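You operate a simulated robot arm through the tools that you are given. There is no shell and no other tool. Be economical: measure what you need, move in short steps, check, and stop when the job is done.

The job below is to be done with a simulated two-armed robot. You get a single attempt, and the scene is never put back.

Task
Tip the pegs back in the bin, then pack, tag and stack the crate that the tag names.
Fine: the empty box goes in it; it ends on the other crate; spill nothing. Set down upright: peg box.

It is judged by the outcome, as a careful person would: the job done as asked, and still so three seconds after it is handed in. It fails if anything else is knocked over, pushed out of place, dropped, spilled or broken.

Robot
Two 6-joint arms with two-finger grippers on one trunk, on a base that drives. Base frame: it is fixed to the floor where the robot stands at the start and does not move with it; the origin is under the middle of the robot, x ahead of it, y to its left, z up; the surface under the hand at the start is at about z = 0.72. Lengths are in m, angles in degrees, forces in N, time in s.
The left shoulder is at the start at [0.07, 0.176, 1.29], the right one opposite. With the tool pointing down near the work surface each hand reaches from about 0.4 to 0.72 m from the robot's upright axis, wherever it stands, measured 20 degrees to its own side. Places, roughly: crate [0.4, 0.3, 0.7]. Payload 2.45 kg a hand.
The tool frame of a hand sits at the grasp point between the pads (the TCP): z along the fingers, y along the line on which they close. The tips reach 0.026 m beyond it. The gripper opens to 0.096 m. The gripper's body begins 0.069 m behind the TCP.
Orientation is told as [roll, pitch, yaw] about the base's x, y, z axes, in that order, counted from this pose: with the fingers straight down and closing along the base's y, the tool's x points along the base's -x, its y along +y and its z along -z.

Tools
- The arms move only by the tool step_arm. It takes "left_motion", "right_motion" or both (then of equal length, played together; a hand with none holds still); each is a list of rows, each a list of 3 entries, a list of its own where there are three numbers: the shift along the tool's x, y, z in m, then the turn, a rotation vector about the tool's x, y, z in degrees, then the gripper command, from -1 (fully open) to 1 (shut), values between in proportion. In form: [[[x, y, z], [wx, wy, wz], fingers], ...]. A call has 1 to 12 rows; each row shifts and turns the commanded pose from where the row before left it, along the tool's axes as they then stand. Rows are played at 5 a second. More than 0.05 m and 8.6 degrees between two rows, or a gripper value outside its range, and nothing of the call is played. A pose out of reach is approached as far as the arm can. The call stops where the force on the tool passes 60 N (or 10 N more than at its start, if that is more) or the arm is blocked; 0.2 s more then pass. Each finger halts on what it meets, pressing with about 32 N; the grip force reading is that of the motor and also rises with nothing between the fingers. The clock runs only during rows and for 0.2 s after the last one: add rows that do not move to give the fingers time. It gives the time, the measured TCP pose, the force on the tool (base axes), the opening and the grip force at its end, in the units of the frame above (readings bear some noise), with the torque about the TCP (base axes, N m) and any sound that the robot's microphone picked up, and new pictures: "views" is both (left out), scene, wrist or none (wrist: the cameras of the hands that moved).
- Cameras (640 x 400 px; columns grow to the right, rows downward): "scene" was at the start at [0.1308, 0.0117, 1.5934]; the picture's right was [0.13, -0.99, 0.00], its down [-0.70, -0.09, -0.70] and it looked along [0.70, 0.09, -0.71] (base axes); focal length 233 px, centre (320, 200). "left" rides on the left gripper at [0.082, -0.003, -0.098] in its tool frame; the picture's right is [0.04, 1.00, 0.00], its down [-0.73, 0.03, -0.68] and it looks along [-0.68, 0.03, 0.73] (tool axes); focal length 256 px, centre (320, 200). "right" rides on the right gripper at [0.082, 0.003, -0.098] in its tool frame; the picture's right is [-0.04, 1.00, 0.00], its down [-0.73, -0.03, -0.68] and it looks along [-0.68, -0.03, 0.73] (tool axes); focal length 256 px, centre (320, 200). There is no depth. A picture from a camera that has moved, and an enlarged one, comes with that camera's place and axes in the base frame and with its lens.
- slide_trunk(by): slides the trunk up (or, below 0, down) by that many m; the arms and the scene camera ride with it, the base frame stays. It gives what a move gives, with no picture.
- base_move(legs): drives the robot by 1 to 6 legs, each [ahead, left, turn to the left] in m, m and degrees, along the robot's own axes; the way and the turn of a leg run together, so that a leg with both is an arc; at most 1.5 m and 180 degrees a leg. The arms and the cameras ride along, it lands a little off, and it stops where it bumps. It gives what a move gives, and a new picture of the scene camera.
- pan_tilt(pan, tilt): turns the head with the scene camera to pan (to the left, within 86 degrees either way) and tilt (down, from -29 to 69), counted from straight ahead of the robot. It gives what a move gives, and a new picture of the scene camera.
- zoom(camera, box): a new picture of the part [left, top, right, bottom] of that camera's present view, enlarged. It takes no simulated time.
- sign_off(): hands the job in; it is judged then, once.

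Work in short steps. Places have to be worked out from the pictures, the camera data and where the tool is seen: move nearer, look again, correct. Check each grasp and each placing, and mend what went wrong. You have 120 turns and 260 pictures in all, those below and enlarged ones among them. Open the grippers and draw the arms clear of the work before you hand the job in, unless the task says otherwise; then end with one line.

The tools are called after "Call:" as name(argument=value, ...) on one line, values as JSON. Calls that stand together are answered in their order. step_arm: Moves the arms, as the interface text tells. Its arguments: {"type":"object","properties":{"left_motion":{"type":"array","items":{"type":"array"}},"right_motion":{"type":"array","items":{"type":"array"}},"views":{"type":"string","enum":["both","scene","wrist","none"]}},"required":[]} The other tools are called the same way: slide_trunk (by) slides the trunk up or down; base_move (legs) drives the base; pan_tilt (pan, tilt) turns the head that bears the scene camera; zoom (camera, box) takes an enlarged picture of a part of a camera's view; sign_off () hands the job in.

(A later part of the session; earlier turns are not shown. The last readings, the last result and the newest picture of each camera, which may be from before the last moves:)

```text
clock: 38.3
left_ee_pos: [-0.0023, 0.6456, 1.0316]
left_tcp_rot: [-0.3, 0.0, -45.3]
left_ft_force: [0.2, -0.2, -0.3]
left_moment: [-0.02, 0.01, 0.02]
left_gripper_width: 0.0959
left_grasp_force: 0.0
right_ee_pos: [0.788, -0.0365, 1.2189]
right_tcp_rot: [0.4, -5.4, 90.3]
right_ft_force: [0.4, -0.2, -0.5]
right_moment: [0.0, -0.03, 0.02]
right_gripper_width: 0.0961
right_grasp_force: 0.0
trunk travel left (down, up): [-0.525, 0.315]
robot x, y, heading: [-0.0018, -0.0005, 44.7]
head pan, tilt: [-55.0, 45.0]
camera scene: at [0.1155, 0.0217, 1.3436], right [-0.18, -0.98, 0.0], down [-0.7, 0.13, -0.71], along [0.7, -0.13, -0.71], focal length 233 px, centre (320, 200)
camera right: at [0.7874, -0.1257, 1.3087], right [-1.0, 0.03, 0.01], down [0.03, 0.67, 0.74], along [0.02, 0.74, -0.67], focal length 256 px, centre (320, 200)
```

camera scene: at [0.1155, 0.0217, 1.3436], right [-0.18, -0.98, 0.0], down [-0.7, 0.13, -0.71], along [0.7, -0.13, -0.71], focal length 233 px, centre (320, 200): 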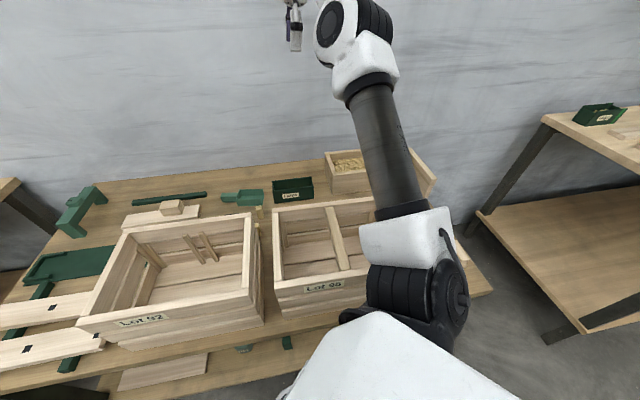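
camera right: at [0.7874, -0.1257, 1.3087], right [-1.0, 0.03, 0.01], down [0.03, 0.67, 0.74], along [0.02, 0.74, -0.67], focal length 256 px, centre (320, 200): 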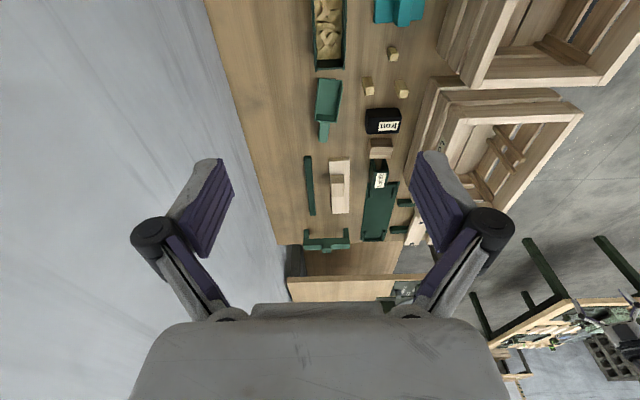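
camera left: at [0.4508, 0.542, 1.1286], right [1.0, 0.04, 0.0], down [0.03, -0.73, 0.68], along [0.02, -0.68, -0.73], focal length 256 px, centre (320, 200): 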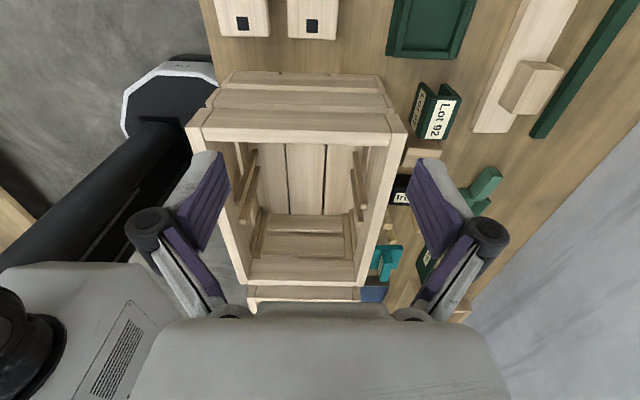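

The pose resets to the actual one when blocked, good. Now I'll descend to beside the box's left end.

Call:
step_arm(right_motion=[[[-0.021, 0.002, 0.043], [0, 0, 0], -1], [[-0.021, 0.002, 0.043], [0, 0, 0], -1], [[-0.021, 0.002, 0.043], [0, 0, 0], -1], [[-0.021, 0.002, 0.043], [0, 0, 0], -1], [[-0.021, 0.002, 0.043], [0, 0, 0], -1], [[-0.021, 0.002, 0.043], [0, 0, 0], -1], [[-0.021, 0.002, 0], [0, 8, 0], -1], [[0, 0, 0], [0, 8, 0], -1], [[0, 0, 0], [0, 8, 0], -1], [[0, 0, 0], [0, 8, 0], -1], [[0, 0, 0], [0, 8, 0], -1], [[0, 0, 0], [0, 0, 0], -1]])

```text
clock: 40.9
left_ee_pos: [-0.0031, 0.6462, 1.032]
left_tcp_rot: [-0.1, -0.1, -45.3]
left_ft_force: [-1.1, -0.3, 0.3]
left_moment: [0.01, -0.06, 0.02]
left_gripper_width: 0.096
left_grasp_force: 0.0
right_ee_pos: [0.7735, 0.1324, 0.9751]
right_tcp_rot: [0.6, 34.9, 90.4]
right_ft_force: [0.3, -0.6, -0.4]
right_moment: [0.05, -0.01, 0.0]
right_gripper_width: 0.0959
right_grasp_force: 0.1
trunk travel left (down, up): [-0.525, 0.315]
robot x, y, heading: [0.0022, 0.0009, 44.6]
head pan, tilt: [-55.0, 45.0]
camera scene: at [0.1151, 0.0213, 1.3437], right [-0.18, -0.98, 0.0], down [-0.7, 0.13, -0.71], along [0.7, -0.13, -0.71], focal length 233 px, centre (320, 200)
camera right: at [0.7712, 0.1221, 1.1035], right [-1.0, 0.03, -0.02], down [0.03, 0.99, 0.14], along [0.02, 0.14, -0.99], focal length 256 px, centre (320, 200)
```

scene: 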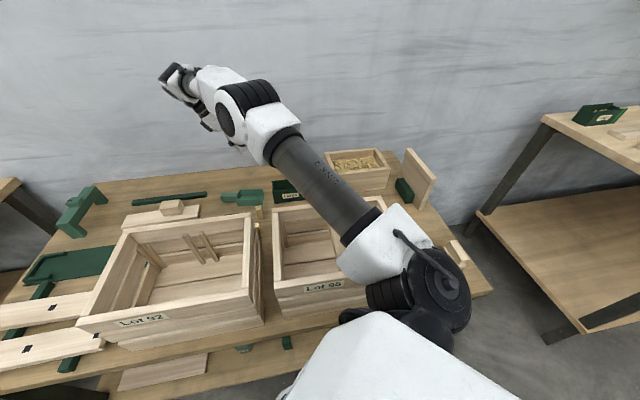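
right: 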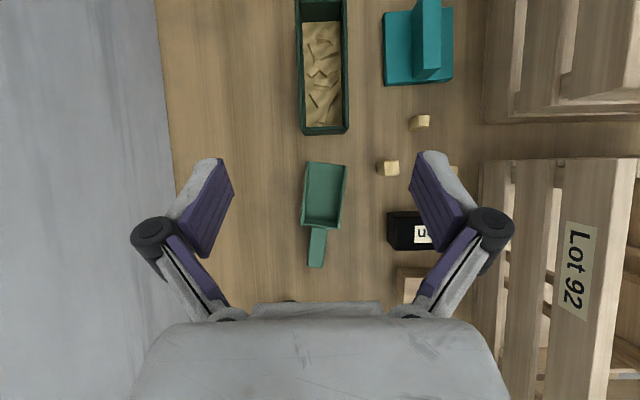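

The view confirms the box centre at x≈0.772 with its left end at y≈0.083. I'll slide in along the tool axis, fingers straddling the box.

Call:
step_arm(right_motion=[[[-0.03, 0.001, 0], [0, 0, 0], -1], [[-0.03, 0.001, 0], [0, 0, 0], -1], [[0, 0, 0.04], [0, 0, 0], -1], [[0, 0, 0.04], [0, 0, 0], -1], [[0, 0, 0.04], [0, 0, 0], -1], [[0, 0, 0.03], [0, 0, 0], -1], [[0, 0, 0], [0, 0, 0], -1]], views="wrist")

```text
clock: 42.5
left_ee_pos: [-0.0029, 0.6467, 1.0312]
left_tcp_rot: [-0.3, 0.1, -45.3]
left_ft_force: [-0.5, -0.2, 0.4]
left_moment: [0.01, 0.0, -0.01]
left_gripper_width: 0.0963
left_grasp_force: 0.0
right_ee_pos: [0.7626, 0.0916, 0.8166]
right_tcp_rot: [0.4, 34.8, 90.5]
right_ft_force: [-0.8, 0.0, -0.1]
right_moment: [0.01, -0.01, -0.04]
right_gripper_width: 0.096
right_grasp_force: 0.1
right hand out of reach, approached as far as the arm can: row 2
trunk travel left (down, up): [-0.525, 0.315]
robot x, y, heading: [-0.0004, -0.0006, 44.4]
head pan, tilt: [-55.0, 45.0]
camera right: at [0.7605, 0.081, 0.9435], right [-1.0, 0.03, -0.02], down [0.03, 0.99, 0.14], along [0.02, 0.14, -0.99], focal length 256 px, centre (320, 200)
```

right: 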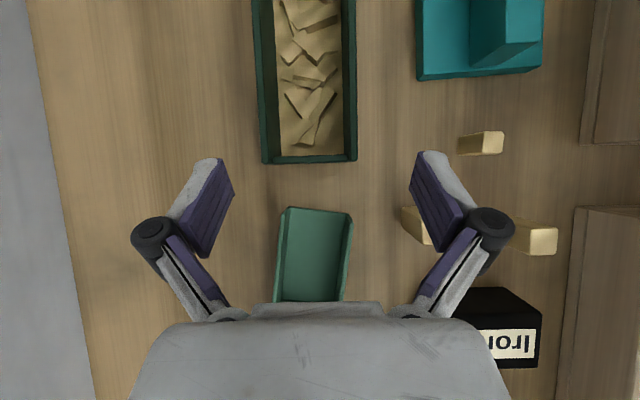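

Nearly there; I'll shift about 8 mm in x and slide in the last stretch, then look before closing.

Call:
step_arm(right_motion=[[[-0.001, -0.004, 0.02], [0, 0, 0], -1], [[-0.001, -0.004, 0.025], [0, 0, 0], -1], [[-0.001, 0, 0.024], [0, 0, 0], -1], [[0, 0, 0], [0, 0, 0], -1]], views="both")

```text
clock: 43.5
left_ee_pos: [-0.0038, 0.6474, 1.0313]
left_tcp_rot: [-0.2, 0.0, -45.4]
left_ft_force: [-0.1, 1.0, -0.5]
left_moment: [-0.01, 0.0, 0.0]
left_gripper_width: 0.0959
left_grasp_force: 0.1
right_ee_pos: [0.7691, 0.0548, 0.7599]
right_tcp_rot: [0.4, 34.8, 90.5]
right_ft_force: [-0.1, 1.4, -0.6]
right_moment: [0.01, -0.02, 0.0]
right_gripper_width: 0.0959
right_grasp_force: 0.0
trunk travel left (down, up): [-0.525, 0.315]
robot x, y, heading: [-0.0006, -0.0011, 44.6]
head pan, tilt: [-55.0, 45.0]
camera scene: at [0.1153, 0.022, 1.3437], right [-0.18, -0.98, 0.0], down [-0.7, 0.13, -0.71], along [0.7, -0.13, -0.71], focal length 233 px, centre (320, 200)
camera right: at [0.7672, 0.0445, 0.8863], right [-1.0, 0.03, -0.02], down [0.03, 0.99, 0.14], along [0.02, 0.14, -0.99], focal length 256 px, centre (320, 200)
```

scene: 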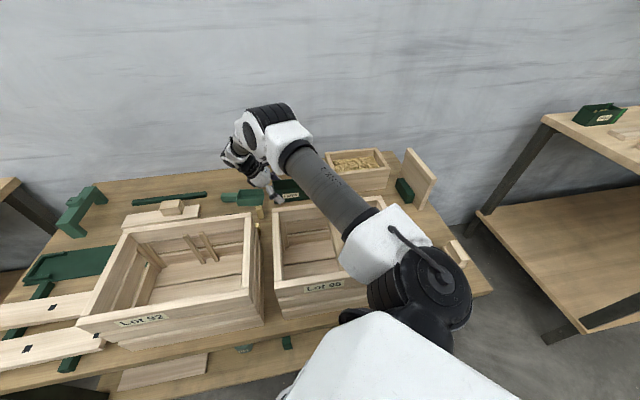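
right: 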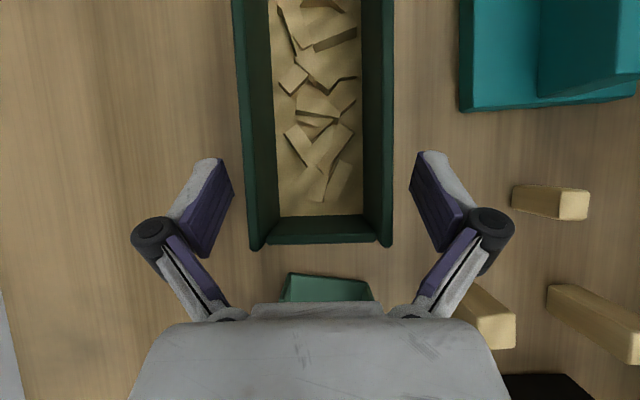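

Box is centred between the pads. Closing.

Call:
step_arm(right_motion=[[[0, 0, 0], [0, 0, 0], 0], [[0, 0, 0], [0, 0, 0], 0.5], [[0, 0, 0], [0, 0, 0], 1], [[0, 0, 0], [0, 0, 0], 1]], views="wrist")

```text
clock: 44.5
left_ee_pos: [-0.0039, 0.6473, 1.032]
left_tcp_rot: [-0.2, 0.0, -45.3]
left_ft_force: [0.1, 0.5, -0.3]
left_moment: [-0.02, 0.04, -0.01]
left_gripper_width: 0.096
left_grasp_force: 0.1
right_ee_pos: [0.7698, 0.0551, 0.7603]
right_tcp_rot: [0.4, 34.8, 90.4]
right_ft_force: [2.4, 2.8, 5.8]
right_moment: [0.04, 0.1, 0.01]
right_gripper_width: 0.0596
right_grasp_force: 32.6
trunk travel left (down, up): [-0.525, 0.315]
robot x, y, heading: [-0.0039, 0.0004, 44.8]
head pan, tilt: [-55.0, 45.0]
camera right: at [0.7672, 0.0447, 0.8868], right [-1.0, 0.03, -0.02], down [0.03, 0.99, 0.14], along [0.02, 0.14, -0.99], focal length 256 px, centre (320, 200)
```

right: 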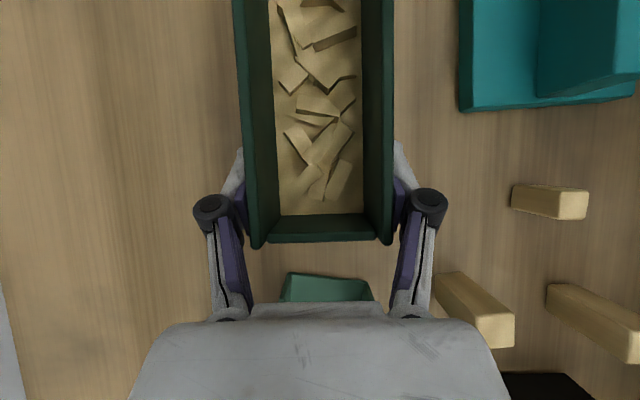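

Firm grip at 59.6 mm. Lifting straight up, keeping the box level.

Call:
step_arm(right_motion=[[[0.0114, 0, -0.0164], [0, 0, 0], 1], [[0.0229, 0, -0.0328], [0, 0, 0], 1], [[0.0229, 0, -0.0328], [0, 0, 0], 1], [[0.0229, 0, -0.0328], [0, 0, 0], 1], [[0.0229, 0, -0.0328], [0, 0, 0], 1], [[0.0229, 0, -0.0328], [0, 0, 0], 1]], views="both")

```text
clock: 45.9
left_ee_pos: [-0.0034, 0.6473, 1.0327]
left_tcp_rot: [0.0, 0.1, -45.2]
left_ft_force: [0.0, 0.7, -0.1]
left_moment: [0.01, -0.03, 0.01]
left_gripper_width: 0.0958
left_grasp_force: 0.1
right_ee_pos: [0.7723, 0.0563, 0.9788]
right_tcp_rot: [0.6, 34.8, 90.6]
right_ft_force: [0.3, 0.1, -1.2]
right_moment: [0.1, 0.0, 0.0]
right_gripper_width: 0.0594
right_grasp_force: 31.6
trunk travel left (down, up): [-0.525, 0.315]
robot x, y, heading: [-0.0007, 0.004, 44.7]
head pan, tilt: [-55.0, 45.0]
camera scene: at [0.1148, 0.0216, 1.3436], right [-0.18, -0.98, 0.0], down [-0.7, 0.13, -0.71], along [0.7, -0.13, -0.71], focal length 233 px, centre (320, 200)
camera right: at [0.7694, 0.0446, 1.1066], right [-1.0, 0.03, -0.02], down [0.03, 0.99, 0.14], along [0.02, 0.14, -0.99], focal length 256 px, centre (320, 200)
```

scene: 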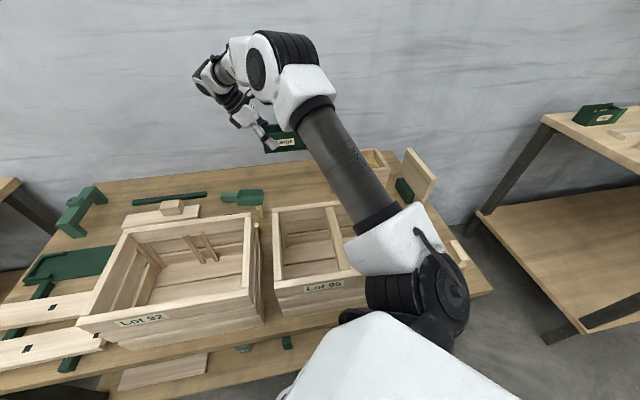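
right: 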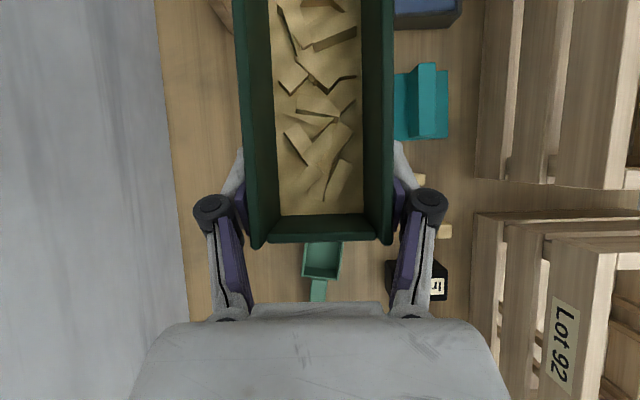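

Box is level and lifted with pegs inside. I'll drive the robot about 0.22 m to the right (and a hair closer) so the pour over the bin stays in reach.

Call:
base_move(legs=[[-0.144, -0.167, 0]])

Call:
zoom(camera="right", box=[0, 0, 640, 400])

```text
clock: 47.6
left_ee_pos: [0.0079, 0.4267, 1.0322]
left_tcp_rot: [-0.2, 0.0, -45.0]
left_ft_force: [0.0, -0.6, -0.1]
left_moment: [0.0, 0.01, 0.0]
left_gripper_width: 0.0961
left_grasp_force: 0.0
right_ee_pos: [0.7845, -0.1604, 0.9789]
right_tcp_rot: [0.5, 34.8, 90.7]
right_ft_force: [-0.9, 0.1, -1.1]
right_moment: [0.11, -0.03, -0.03]
right_gripper_width: 0.0596
right_grasp_force: 31.7
trunk travel left (down, up): [-0.525, 0.315]
robot x, y, heading: [0.0105, -0.2184, 44.9]
head pan, tilt: [-55.0, 45.0]
camera scene: at [0.1291, -0.1976, 1.3436], right [-0.17, -0.98, 0.0], down [-0.7, 0.12, -0.71], along [0.7, -0.12, -0.71], focal length 233 px, centre (320, 200)
```

scene: 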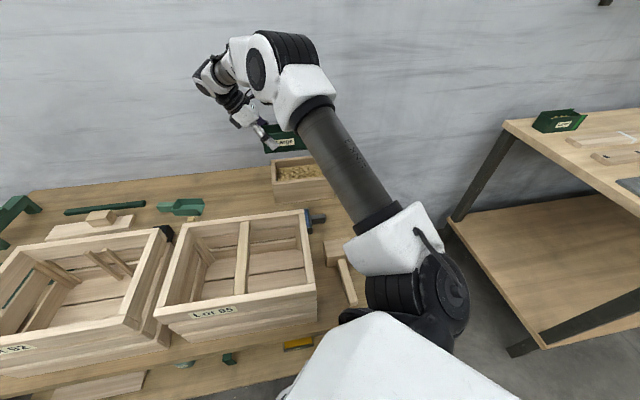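

```text
1.00 times, centred on (320, 200) of right (not enlarged: the box is as wide or as high as the picture)
camera zoom: at [0.7834, -0.1713, 1.1057], right [-1.0, 0.02, -0.02], down [0.02, 0.99, 0.14], along [0.02, 0.14, -0.99], focal length 256 px, centre (320, 200)
```

zoom: 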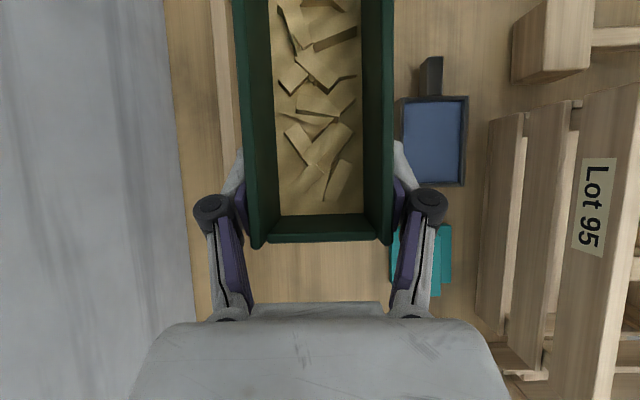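

Let me measure the bin from this new viewpoint.

Call:
zoom(camera="scene", box=[240, 120, 368, 200])

```text
5.00 times, centred on (304, 160) of scene
camera zoom: at [0.1291, -0.1976, 1.3436], right [-0.17, -0.98, 0.0], down [-0.7, 0.12, -0.71], along [0.7, -0.12, -0.71], focal length 1164 px, centre (400, 400)
```

zoom: 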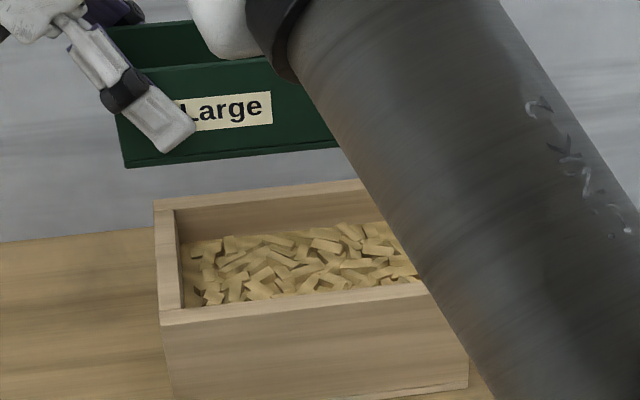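

The bin measures about x 0.765–0.903, y −0.14 to −0.36, rim about 0.81. I'll tip 40° in place first, then move the box over the middle of the bin.

Call:
step_arm(right_motion=[[[0, 0, 0], [0, -8, 0], 1], [[0, 0, 0], [0, -8, 0], 1], [[0, 0, 0], [0, -8, 0], 1], [[0, 0, 0], [0, -8, 0], 1], [[0, -0.01, 0], [0, -8, 0], 1], [[-0.015, -0.018, 0.008], [0, 0, 0], 1], [[-0.014, -0.0155, 0.0085], [0, 0, 0], 1]], views="both")

```text
clock: 49.2
left_ee_pos: [0.0092, 0.4279, 1.0311]
left_tcp_rot: [-0.2, 0.0, -45.0]
left_ft_force: [0.3, 0.3, 0.2]
left_moment: [0.0, 0.05, -0.01]
left_gripper_width: 0.0959
left_grasp_force: 0.0
right_ee_pos: [0.829, -0.129, 0.9653]
right_tcp_rot: [0.6, -5.3, 90.5]
right_ft_force: [0.4, -0.4, -1.7]
right_moment: [0.03, 0.03, 0.03]
right_gripper_width: 0.0593
right_grasp_force: 32.7
trunk travel left (down, up): [-0.525, 0.315]
robot x, y, heading: [0.0122, -0.2179, 44.8]
head pan, tilt: [-55.0, 45.0]
camera scene: at [0.1299, -0.197, 1.3435], right [-0.17, -0.98, 0.0], down [-0.7, 0.12, -0.71], along [0.7, -0.12, -0.71], focal length 233 px, centre (320, 200)
camera right: at [0.8289, -0.2188, 1.0541], right [-1.0, 0.03, 0.01], down [0.03, 0.67, 0.74], along [0.01, 0.74, -0.67], focal length 256 px, centre (320, 200)
```

scene: 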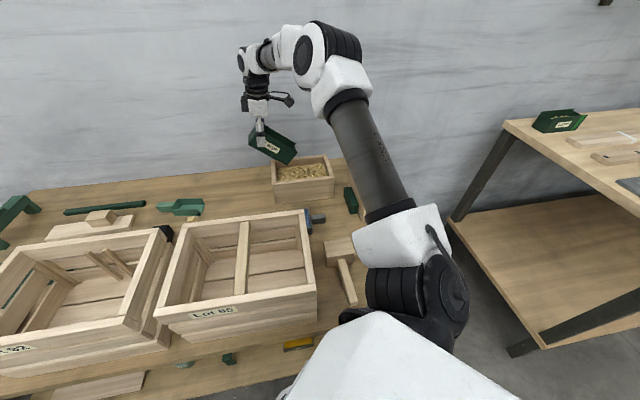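
right: 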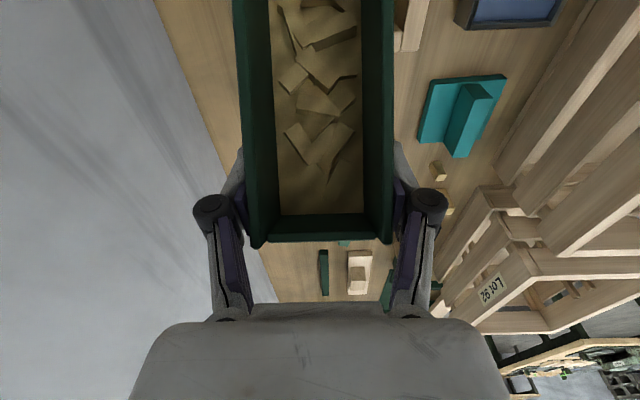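

Pose reached, pegs still settled. I'll check alignment over the bin.

Call:
zoom(camera="scene", box=[230, 110, 358, 210])

```text
4.00 times, centred on (294, 160) of scene
camera zoom: at [0.1299, -0.197, 1.3435], right [-0.17, -0.98, 0.0], down [-0.7, 0.12, -0.71], along [0.7, -0.12, -0.71], focal length 931 px, centre (424, 360)
```

zoom: 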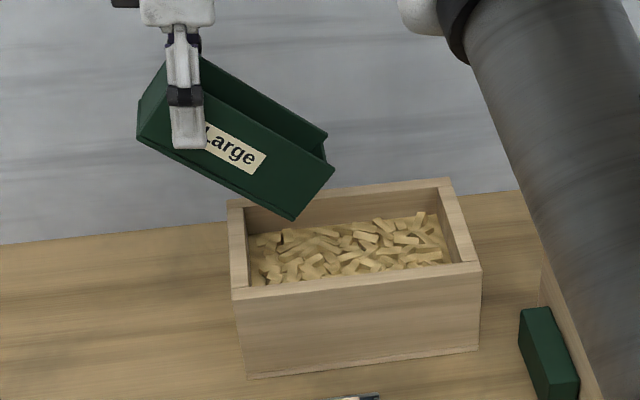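

Geometry matches. Continuing the tip to 80° while keeping the lip over the middle of the bin.

Call:
step_arm(right_motion=[[[0, 0, 0], [0, -8, 0], 1], [[0, 0, 0], [0, -8, 0], 1], [[0.014, 0, -0.0054], [0, -8, 0], 1], [[0.0131, 0, -0.0073], [0, -8, 0], 1], [[0.012, 0, -0.009], [0, -8, 0], 1], [[0, 0, 0], [0, 0, 0], 1]], views="both")

Call:
zoom(camera="scene", box=[230, 110, 358, 210])

```text
clock: 50.6
left_ee_pos: [0.0061, 0.4279, 1.0308]
left_tcp_rot: [-0.2, 0.0, -45.0]
left_ft_force: [0.0, 0.6, 0.0]
left_moment: [0.0, -0.02, 0.01]
left_gripper_width: 0.096
left_grasp_force: 0.1
right_ee_pos: [0.8295, -0.173, 0.9641]
right_tcp_rot: [0.5, -45.4, 90.2]
right_ft_force: [0.2, 0.0, -1.4]
right_moment: [0.0, 0.04, 0.02]
right_gripper_width: 0.0593
right_grasp_force: 32.0
trunk travel left (down, up): [-0.525, 0.315]
robot x, y, heading: [0.0182, -0.2184, 45.2]
head pan, tilt: [-55.0, 45.0]
camera scene: at [0.1288, -0.1961, 1.3436], right [-0.17, -0.98, 0.0], down [-0.7, 0.12, -0.71], along [0.7, -0.12, -0.71], focal length 233 px, centre (320, 200)
camera right: at [0.8274, -0.2998, 0.9757], right [-1.0, 0.02, 0.04], down [0.04, 0.03, 1.0], along [0.02, 1.0, -0.03], focal length 256 px, centre (320, 200)
```

scene: 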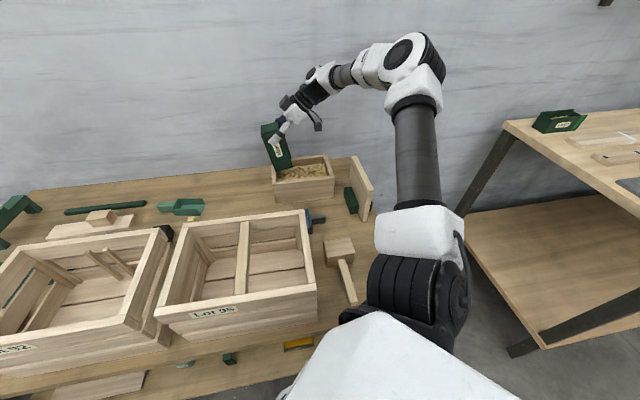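
right: 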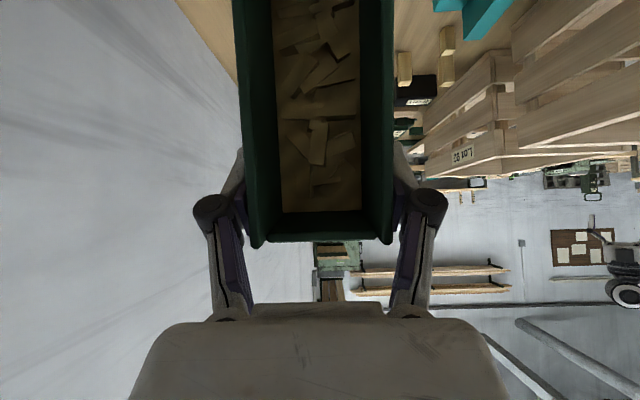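

```text
4.00 times, centred on (294, 160) of scene
camera zoom: at [0.1288, -0.1961, 1.3436], right [-0.17, -0.98, 0.0], down [-0.7, 0.12, -0.71], along [0.7, -0.12, -0.71], focal length 931 px, centre (424, 360)
```

zoom: 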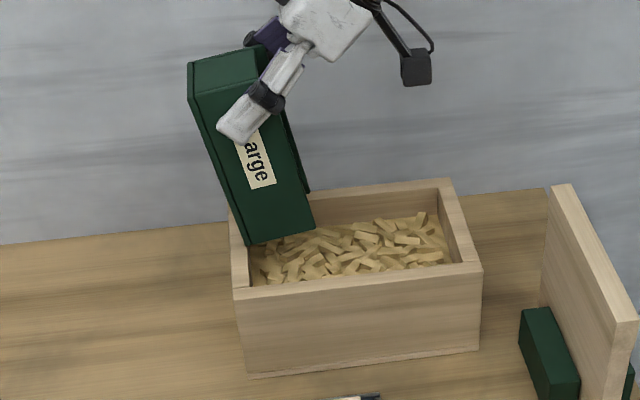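

Pegs are about to go. Continuing to 120°, sliding right so the lip stays centred.

Call:
step_arm(right_motion=[[[0.011, 0, -0.011], [0, -8, 0], 1], [[0.0093, 0, -0.0124], [0, -8, 0], 1], [[0.0075, 0, -0.0136], [0, -8, 0], 1], [[0.0055, 0, -0.0145], [0, -8, 0], 1], [[0.0035, 0, -0.0151], [0, -8, 0], 1], [[0, 0, 0], [0, 0, 0], 1]], views="both")

Call:
zoom(camera="scene", box=[230, 110, 358, 210])

```text
clock: 52.0
left_ee_pos: [0.0079, 0.4267, 1.0313]
left_tcp_rot: [-0.2, -0.1, -45.1]
left_ft_force: [-0.3, 0.1, -0.9]
left_moment: [0.04, 0.0, -0.01]
left_gripper_width: 0.096
left_grasp_force: 0.0
right_ee_pos: [0.8281, -0.2512, 0.9645]
right_tcp_rot: [4.5, -85.3, 86.1]
right_ft_force: [0.6, 0.2, -2.0]
right_moment: [-0.07, 0.03, -0.02]
right_gripper_width: 0.0593
right_grasp_force: 32.4
trunk travel left (down, up): [-0.525, 0.315]
robot x, y, heading: [0.0121, -0.2196, 45.0]
head pan, tilt: [-55.0, 45.0]
camera scene: at [0.1287, -0.1971, 1.3436], right [-0.17, -0.98, 0.0], down [-0.7, 0.12, -0.71], along [0.7, -0.12, -0.71], focal length 233 px, centre (320, 200)
camera right: at [0.8265, -0.3566, 0.8906], right [-1.0, -0.01, 0.05], down [0.04, -0.62, 0.79], along [0.02, 0.79, 0.62], focal length 256 px, centre (320, 200)
```

scene: 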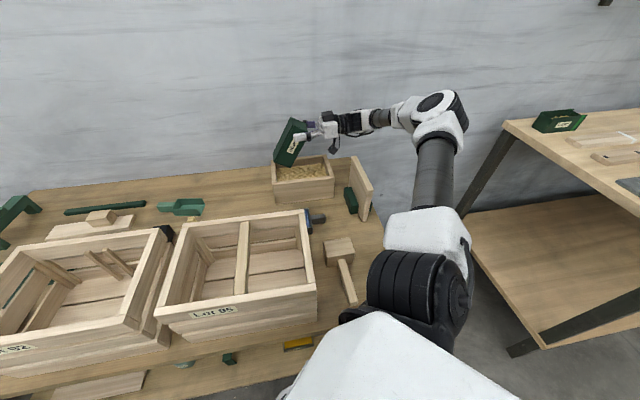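
right: 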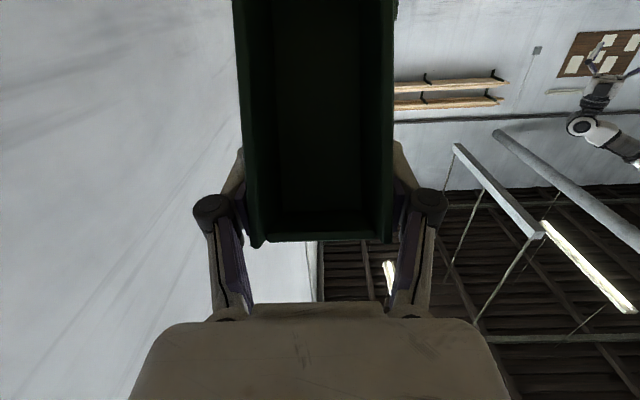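

```text
4.00 times, centred on (294, 160) of scene
camera zoom: at [0.1287, -0.1971, 1.3436], right [-0.17, -0.98, 0.0], down [-0.7, 0.12, -0.71], along [0.7, -0.12, -0.71], focal length 931 px, centre (424, 360)
```

zoom: 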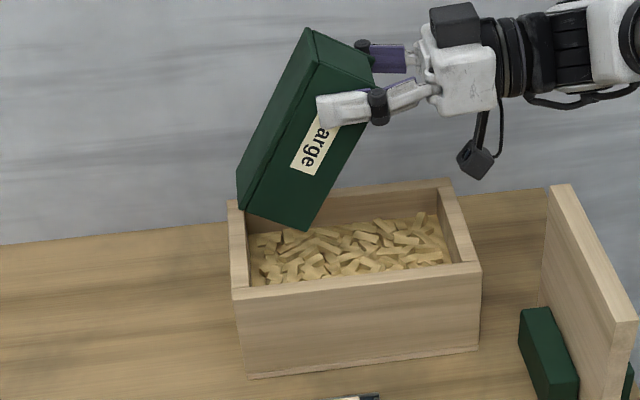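

The box now looks empty. I'll zoom into it to make sure, then swing it back upright.

Call:
zoom(camera="right", box=[220, 0, 420, 250])

Call:
step_arm(right_motion=[[[-0.0015, 0, -0.0199], [0, 8, 0], 1], [[-0.0044, 0, -0.0195], [0, 8, 0], 1], [[-0.01, 0, -0.02], [0, 8, 0], 1], [[0, 0, -0.02], [0, 8, 0], 1], [[0, 0, -0.02], [0, 8, 0], 1], [[0, 0, -0.02], [0, 8, 0], 1], [[0, 0, -0.02], [0, 8, 0], 1], [[0, 0, 0], [0, 8, 0], 1], [[0, 0, 0], [0, 8, 0], 1], [[0, 0, 0], [0, 8, 0], 1], [[0, 0, 0], [0, 8, 0], 1], [[0, 0, 0], [0, 8, 0], 1]], views="both")

```text
1.60 times, centred on (320, 125) of right
camera zoom: at [0.8265, -0.3566, 0.8906], right [-1.0, -0.01, 0.05], down [0.04, -0.62, 0.79], along [0.02, 0.79, 0.62], focal length 410 px, centre (320, 320)
```

zoom: 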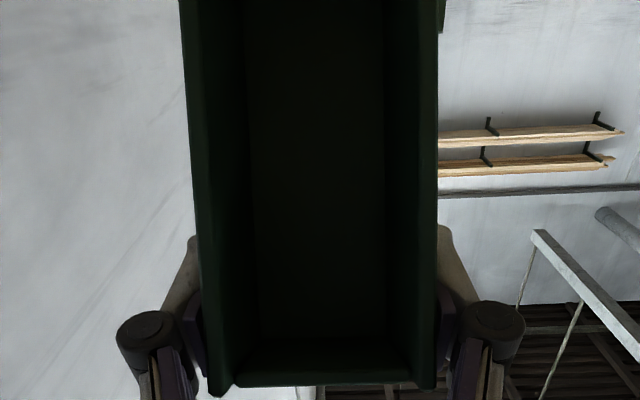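

```text
clock: 54.6
left_ee_pos: [0.008, 0.4274, 1.0316]
left_tcp_rot: [-0.1, 0.0, -45.0]
left_ft_force: [0.2, 0.3, -0.1]
left_moment: [-0.04, -0.01, -0.01]
left_gripper_width: 0.0958
left_grasp_force: 0.0
right_ee_pos: [0.8311, -0.365, 1.045]
right_tcp_rot: [0.4, 10.9, 90.6]
right_ft_force: [-0.1, 0.5, -1.3]
right_moment: [0.06, 0.0, 0.03]
right_gripper_width: 0.0592
right_grasp_force: 32.0
trunk travel left (down, up): [-0.525, 0.315]
robot x, y, heading: [0.0144, -0.221, 45.2]
head pan, tilt: [-55.0, 45.0]
camera scene: at [0.1291, -0.1963, 1.3436], right [-0.17, -0.98, 0.0], down [-0.7, 0.12, -0.71], along [0.7, -0.12, -0.71], focal length 233 px, centre (320, 200)
camera right: at [0.8298, -0.4262, 1.1562], right [-1.0, 0.03, 0.0], down [0.03, 0.85, 0.53], along [0.02, 0.53, -0.85], focal length 256 px, centre (320, 200)
```

scene: 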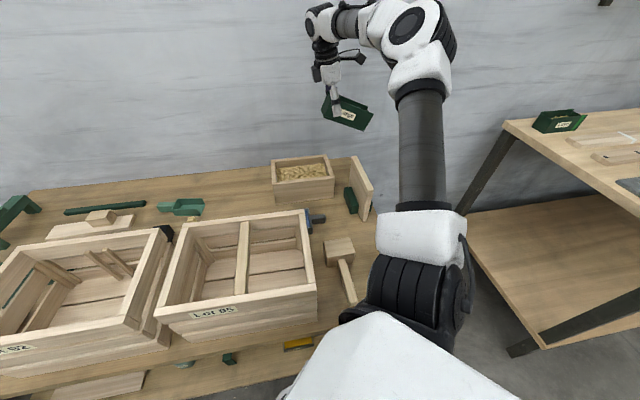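
right: 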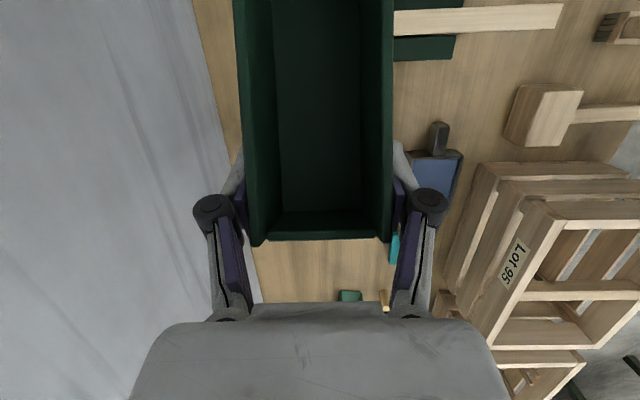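

Box is empty and nothing spilled. I'll drive back left to stand before the crates, then carry the box to the Lot 92 crate.

Call:
base_move(legs=[[0.14, 0.17, 0]])

Call:
pan_tilt(pan=-15, tilt=50)

```text
clock: 56.3
left_ee_pos: [-0.0132, 0.6485, 1.0322]
left_tcp_rot: [-0.3, 0.0, -45.0]
left_ft_force: [0.2, 0.6, -0.3]
left_moment: [-0.02, 0.02, -0.02]
left_gripper_width: 0.0959
left_grasp_force: 0.0
right_ee_pos: [0.8091, -0.1473, 1.0452]
right_tcp_rot: [0.5, 10.8, 90.5]
right_ft_force: [0.0, 0.0, -1.9]
right_moment: [0.03, 0.02, -0.01]
right_gripper_width: 0.0593
right_grasp_force: 31.8
trunk travel left (down, up): [-0.525, 0.315]
robot x, y, heading: [-0.0091, -0.0028, 45.2]
head pan, tilt: [-55.0, 45.0]
camera scene: at [0.1074, 0.0226, 1.3436], right [-0.17, -0.98, 0.0], down [-0.7, 0.12, -0.71], along [0.7, -0.12, -0.71], focal length 233 px, centre (320, 200)
```

scene: 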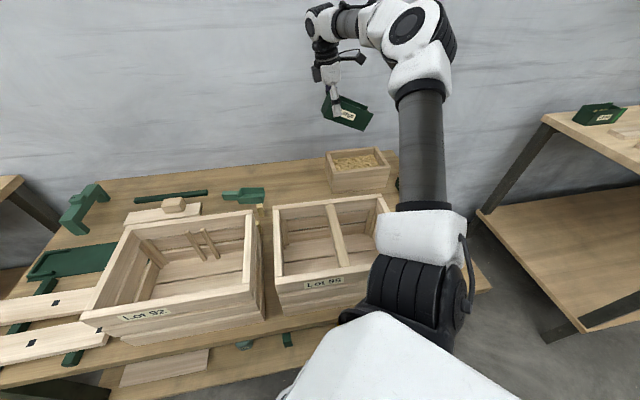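

```text
clock: 57.4
left_ee_pos: [-0.0138, 0.6465, 1.0318]
left_tcp_rot: [-0.2, 0.0, -45.0]
left_ft_force: [0.7, -0.9, -0.2]
left_moment: [0.03, 0.02, 0.03]
left_gripper_width: 0.096
left_grasp_force: 0.2
right_ee_pos: [0.8084, -0.147, 1.0444]
right_tcp_rot: [0.4, 10.8, 90.7]
right_ft_force: [0.3, -0.1, -1.6]
right_moment: [0.06, 0.02, 0.03]
right_gripper_width: 0.0594
right_grasp_force: 32.2
trunk travel left (down, up): [-0.525, 0.315]
robot x, y, heading: [-0.0094, 0.0001, 44.8]
head pan, tilt: [-15.0, 50.0]
camera scene: at [0.094, 0.075, 1.3367], right [0.5, -0.87, 0.0], down [-0.66, -0.38, -0.64], along [0.56, 0.32, -0.77], focal length 233 px, centre (320, 200)
```

scene: 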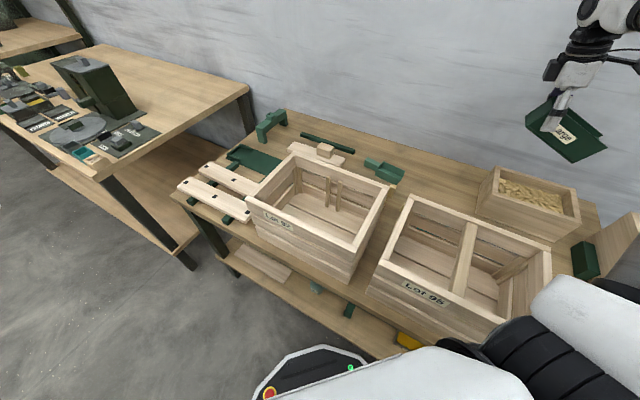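

Levelling the box and carrying it across to above crate 92.

Call:
step_arm(right_motion=[[[0, 0, 0], [0, 8, 0], 1], [[0, 0, 0], [0, 8, 0], 1], [[0, 0, 0], [0, 8, 0], 1]], views="none")

Call:
step_arm(right_motion=[[[-0.0326, 0.029, -0.0227], [0, 0, 0], 1], [[-0.0326, 0.029, -0.0227], [0, 0, 0], 1], [[-0.0326, 0.029, -0.0227], [0, 0, 0], 1], [[-0.0326, 0.029, -0.0227], [0, 0, 0], 1], [[-0.0326, 0.029, -0.0227], [0, 0, 0], 1], [[-0.0326, 0.029, -0.0227], [0, 0, 0], 1], [[-0.0326, 0.029, -0.0227], [0, 0, 0], 1], [[-0.0326, 0.029, -0.0227], [0, 0, 0], 1], [[-0.0326, 0.029, -0.0227], [0, 0, 0], 1], [[-0.0326, 0.029, -0.0227], [0, 0, 0], 1], [[-0.0326, 0.029, -0.0227], [0, 0, 0], 1], [[-0.0326, 0.029, -0.0227], [0, 0, 0], 1]], views="both")

```text
clock: 58.2
left_ee_pos: [-0.0133, 0.6466, 1.0315]
left_tcp_rot: [-0.3, 0.0, -45.1]
left_ft_force: [0.3, 1.2, 0.1]
left_moment: [-0.01, 0.02, -0.01]
left_gripper_width: 0.096
left_grasp_force: 0.1
right_ee_pos: [0.8089, -0.1461, 1.0438]
right_tcp_rot: [0.7, 34.9, 90.7]
right_ft_force: [0.7, 0.5, -1.1]
right_moment: [0.09, -0.03, 0.02]
right_gripper_width: 0.0592
right_grasp_force: 32.0
trunk travel left (down, up): [-0.525, 0.315]
robot x, y, heading: [-0.0063, 0.0021, 45.3]
head pan, tilt: [-15.0, 50.0]
```

```text
clock: 60.8
left_ee_pos: [-0.0118, 0.6474, 1.0305]
left_tcp_rot: [-0.3, 0.1, -45.2]
left_ft_force: [-0.5, -0.2, 0.6]
left_moment: [0.03, 0.01, -0.01]
left_gripper_width: 0.0962
left_grasp_force: 0.1
right_ee_pos: [0.4745, 0.3189, 1.0533]
right_tcp_rot: [2.2, 33.3, 89.4]
right_ft_force: [0.9, 0.6, -2.0]
right_moment: [0.09, 0.03, 0.01]
right_gripper_width: 0.0595
right_grasp_force: 32.4
trunk travel left (down, up): [-0.525, 0.315]
robot x, y, heading: [-0.0074, -0.0009, 45.1]
head pan, tilt: [-15.0, 50.0]
camera scene: at [0.0947, 0.0759, 1.3366], right [0.5, -0.87, 0.0], down [-0.66, -0.38, -0.64], along [0.56, 0.32, -0.77], focal length 233 px, centre (320, 200)
camera right: at [0.4756, 0.3053, 1.18], right [-1.0, 0.06, 0.01], down [0.06, 0.98, 0.16], along [0.0, 0.16, -0.99], focal length 256 px, centre (320, 200)
```

scene: 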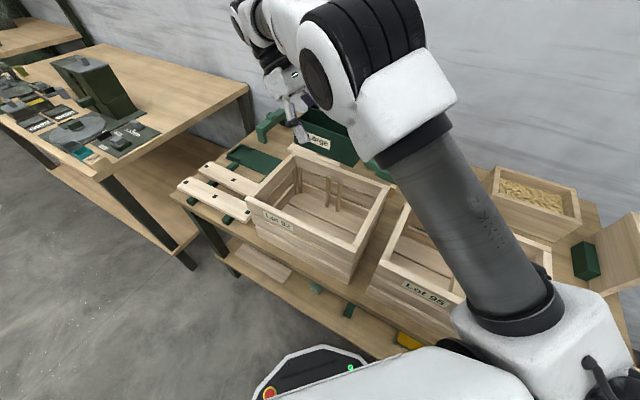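
right: 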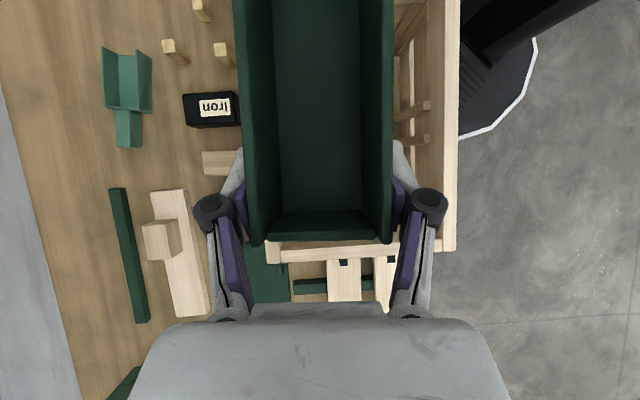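

The rim works out at z≈0.885 and crate 92 at about x 0.335–0.548, y 0.125–0.43. I'll shift the box slightly right (so the tilted hand clears the left rim), fix the small tilt error, and start down.

Call:
step_arm(right_motion=[[[0.0142, 0.016, 0.0094], [1.8, 1.5, 0], 1], [[0.0142, 0.016, 0.0094], [0, 0, 0], 1], [[-0.022, 0, 0.0334], [0, 0, 0], 1], [[-0.022, 0, 0.0334], [0, 0, 0], 1]], views="both")

```text
clock: 61.8
left_ee_pos: [-0.013, 0.6476, 1.0312]
left_tcp_rot: [-0.2, -0.1, -45.0]
left_ft_force: [0.5, -0.6, 0.4]
left_moment: [0.03, 0.0, 0.0]
left_gripper_width: 0.096
left_grasp_force: 0.0
right_ee_pos: [0.4831, 0.2761, 0.9685]
right_tcp_rot: [2.0, 35.8, 90.4]
right_ft_force: [0.3, -1.0, -1.7]
right_moment: [0.09, -0.01, -0.01]
right_gripper_width: 0.0591
right_grasp_force: 32.1
right hand out of reach, approached as far as the arm can: row 1, 2, 3, 4
trunk travel left (down, up): [-0.525, 0.315]
robot x, y, heading: [-0.0065, 0.0019, 45.0]
head pan, tilt: [-15.0, 50.0]
camera scene: at [0.094, 0.0753, 1.3368], right [0.5, -0.87, 0.0], down [-0.66, -0.38, -0.64], along [0.56, 0.32, -0.77], focal length 233 px, centre (320, 200)
camera right: at [0.484, 0.2669, 1.0958], right [-1.0, 0.05, 0.01], down [0.05, 0.99, 0.12], along [0.0, 0.12, -0.99], focal length 256 px, centre (320, 200)
```

scene: 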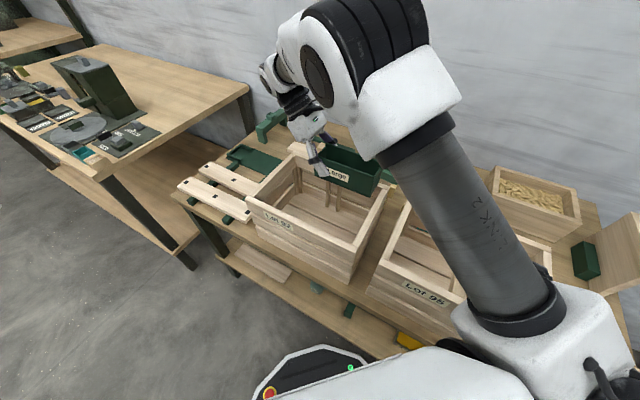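
right: 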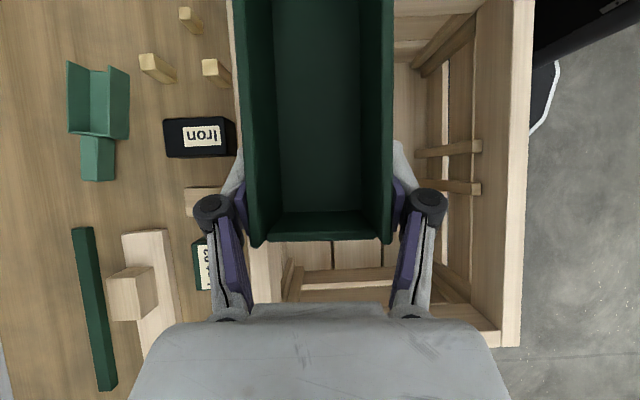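

The arm is too folded here. I'll back the robot off by 0.09 m in x and continue.

Call:
base_move(legs=[[-0.064, 0.064, 0]])

Call:
step_arm(right_motion=[[[0, -0.022, 0], [1.5, -1, 0], 1], [[0, -0.022, 0], [0, 0, 0], 1], [[0, 0, 0], [0, 0, 0], 1]], views="both")

```text
clock: 62.9
left_ee_pos: [-0.1032, 0.6474, 1.0318]
left_tcp_rot: [-0.2, 0.0, -45.1]
left_ft_force: [-0.7, 0.3, 0.2]
left_moment: [0.02, 0.01, 0.02]
left_gripper_width: 0.0958
left_grasp_force: 0.1
right_ee_pos: [0.3948, 0.2772, 0.975]
right_tcp_rot: [1.4, 35.2, 90.0]
right_ft_force: [0.0, 0.3, -1.2]
right_moment: [0.08, 0.0, 0.05]
right_gripper_width: 0.0597
right_grasp_force: 32.2
trunk travel left (down, up): [-0.525, 0.315]
robot x, y, heading: [-0.0951, 0.0008, 45.2]
head pan, tilt: [-15.0, 50.0]
camera scene: at [0.0037, 0.0757, 1.3368], right [0.5, -0.87, 0.0], down [-0.66, -0.38, -0.64], along [0.56, 0.32, -0.77], focal length 233 px, centre (320, 200)
```

scene: 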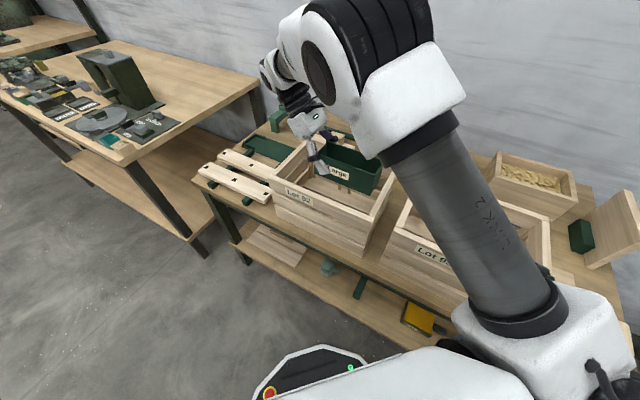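

```text
clock: 63.7
left_ee_pos: [-0.1029, 0.6471, 1.0293]
left_tcp_rot: [-0.2, 0.1, -45.0]
left_ft_force: [-0.1, 0.3, -0.5]
left_moment: [0.02, -0.03, 0.03]
left_gripper_width: 0.096
left_grasp_force: 0.0
right_ee_pos: [0.4385, 0.2758, 0.9735]
right_tcp_rot: [0.0, 34.3, 90.0]
right_ft_force: [0.2, -0.3, -1.3]
right_moment: [0.09, -0.02, 0.03]
right_gripper_width: 0.0596
right_grasp_force: 32.0
trunk travel left (down, up): [-0.525, 0.315]
robot x, y, heading: [-0.0982, 0.0001, 44.8]
head pan, tilt: [-15.0, 50.0]
camera scene: at [0.0043, 0.0757, 1.3367], right [0.5, -0.87, 0.0], down [-0.66, -0.38, -0.64], along [0.56, 0.32, -0.77], focal length 233 px, centre (320, 200)
camera right: at [0.4362, 0.2638, 1.1004], right [-1.0, 0.03, -0.02], down [0.03, 0.99, 0.15], along [0.03, 0.15, -0.99], focal length 256 px, centre (320, 200)
```

scene: 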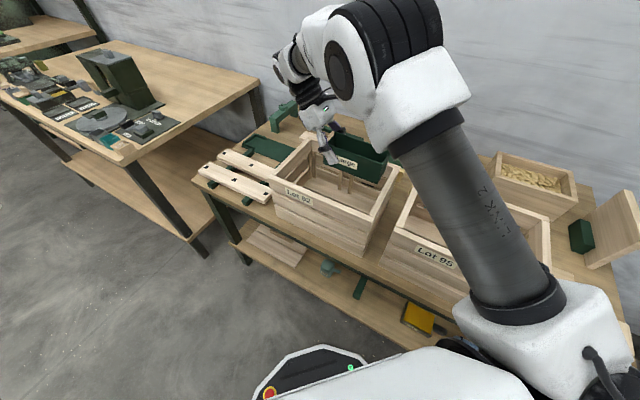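
right: 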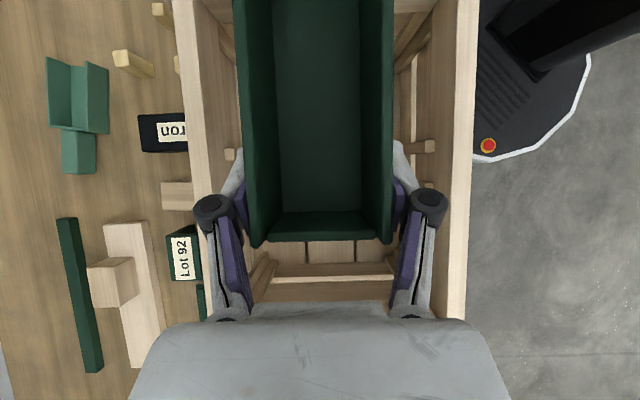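

Centred in x between the crate walls. I'll nudge 14 mm left and lower to just above the crate floor.

Call:
step_arm(right_motion=[[[-0.0116, 0, -0.0079], [0, 0, 0], 1], [[-0.0225, 0, 0.033], [0, 0, 0], 1], [[-0.0225, 0, 0.033], [0, 0, 0], 1], [[-0.0225, 0, 0.033], [0, 0, 0], 1], [[-0.017, 0, 0.0248], [0, 0, 0], 1], [[0, 0, 0], [0, 0, 0], 1]], views="both")

```text
clock: 65.1
left_ee_pos: [-0.1042, 0.6482, 1.0315]
left_tcp_rot: [-0.2, 0.2, -44.9]
left_ft_force: [-0.3, -0.1, -0.1]
left_moment: [-0.02, -0.02, -0.03]
left_gripper_width: 0.0961
left_grasp_force: 0.1
right_ee_pos: [0.4374, 0.2897, 0.8242]
right_tcp_rot: [0.1, 34.2, 90.0]
right_ft_force: [-0.6, -0.5, -1.6]
right_moment: [0.07, 0.01, 0.0]
right_gripper_width: 0.0595
right_grasp_force: 32.1
trunk travel left (down, up): [-0.525, 0.315]
robot x, y, heading: [-0.0984, 0.002, 45.0]
head pan, tilt: [-15.0, 50.0]
camera scene: at [0.0043, 0.0755, 1.3367], right [0.5, -0.87, 0.0], down [-0.66, -0.38, -0.64], along [0.56, 0.32, -0.77], focal length 233 px, centre (320, 200)
camera right: at [0.4348, 0.2773, 0.9514], right [-1.0, 0.03, -0.02], down [0.03, 0.99, 0.15], along [0.03, 0.15, -0.99], focal length 256 px, centre (320, 200)
```

scene: 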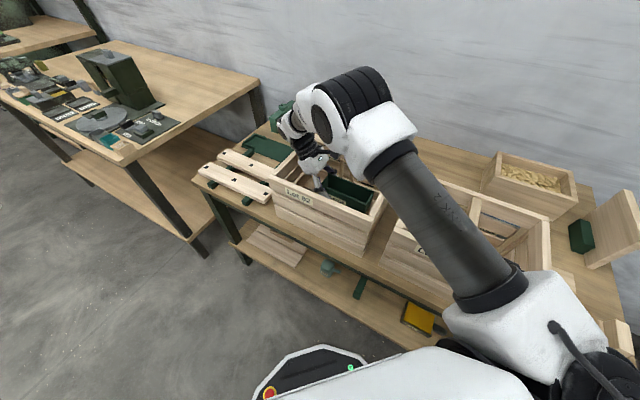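
right: 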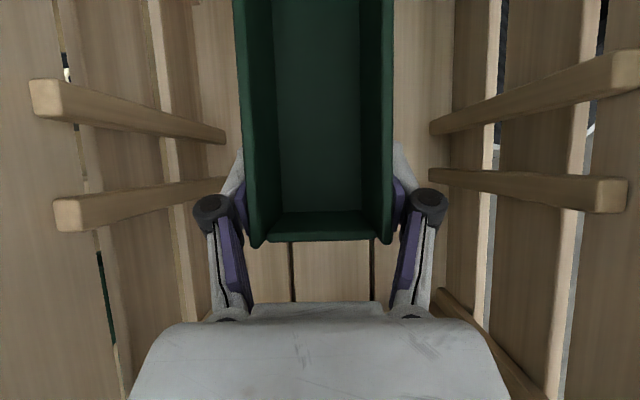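

Inside the crate with clearance all round. Lowering in small steps until it touches.

Call:
step_arm(right_motion=[[[-0.0113, 0, 0.0165], [0, 0, 0], 1], [[-0.0057, 0, 0.0083], [0, 0, 0], 1], [[-0.0034, 0, 0.005], [0, 0, 0], 1], [[0, 0, 0], [0, 0, 0], 1]], views="none")

```text
clock: 66.1
left_ee_pos: [-0.1046, 0.6471, 1.032]
left_tcp_rot: [-0.3, -0.1, -45.0]
left_ft_force: [0.0, 0.6, -0.1]
left_moment: [0.05, 0.03, -0.01]
left_gripper_width: 0.0959
left_grasp_force: 0.2
right_ee_pos: [0.4385, 0.2896, 0.788]
right_tcp_rot: [0.2, 34.1, 90.0]
right_ft_force: [-0.1, -0.3, -1.3]
right_moment: [0.07, 0.01, 0.01]
right_gripper_width: 0.0594
right_grasp_force: 31.8
trunk travel left (down, up): [-0.525, 0.315]
robot x, y, heading: [-0.0968, -0.0008, 44.8]
head pan, tilt: [-15.0, 50.0]
```

Call:
step_arm(right_motion=[[[-0.0023, 0, 0.0033], [0, 0, 0], 1], [[-0.0023, 0, 0.0033], [0, 0, 0], 1], [[0, 0, 0], [0, 0, 0], 1]], views="none")

```text
clock: 66.9
left_ee_pos: [-0.1046, 0.6444, 1.0343]
left_tcp_rot: [0.2, 0.1, -45.1]
left_ft_force: [-1.1, 0.3, -0.4]
left_moment: [0.01, 0.06, 0.04]
left_gripper_width: 0.0963
left_grasp_force: 0.1
right_ee_pos: [0.4374, 0.2895, 0.7856]
right_tcp_rot: [-0.4, 33.7, 89.7]
right_ft_force: [0.0, 0.7, -0.9]
right_moment: [0.1, 0.0, -0.02]
right_gripper_width: 0.0595
right_grasp_force: 32.0
trunk travel left (down, up): [-0.525, 0.315]
robot x, y, heading: [-0.1019, -0.0031, 45.3]
head pan, tilt: [-15.0, 50.0]
```

Only slight movement was registered; I'll take another few millimetres and look.

Call:
step_arm(right_motion=[[[-0.0023, 0, 0.0033], [0, 0, 0], 1], [[-0.0023, 0, 0.0033], [0, 0, 0], 1], [[0, 0, 0], [0, 0, 0], 1]], views="wrist")

```text
clock: 67.7
left_ee_pos: [-0.1061, 0.6402, 1.0361]
left_tcp_rot: [0.4, 0.2, -45.1]
left_ft_force: [-0.4, -0.2, -0.5]
left_moment: [0.03, -0.02, -0.03]
left_gripper_width: 0.0961
left_grasp_force: 0.1
right_ee_pos: [0.4382, 0.2878, 0.7831]
right_tcp_rot: [-0.8, 33.4, 89.4]
right_ft_force: [0.6, -0.1, -1.3]
right_moment: [0.06, 0.0, -0.02]
right_gripper_width: 0.0595
right_grasp_force: 32.4
trunk travel left (down, up): [-0.525, 0.315]
robot x, y, heading: [-0.0967, 0.0023, 44.9]
head pan, tilt: [-15.0, 50.0]
camera right: at [0.4341, 0.2739, 0.9092], right [-1.0, 0.04, -0.03], down [0.03, 0.99, 0.17], along [0.04, 0.16, -0.99], focal length 256 px, centre (320, 200)
```

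right: 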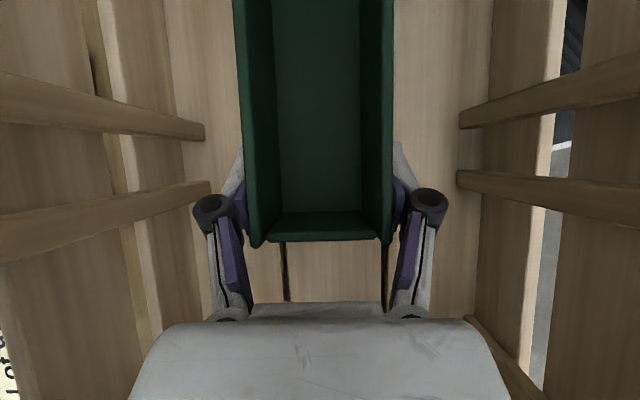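

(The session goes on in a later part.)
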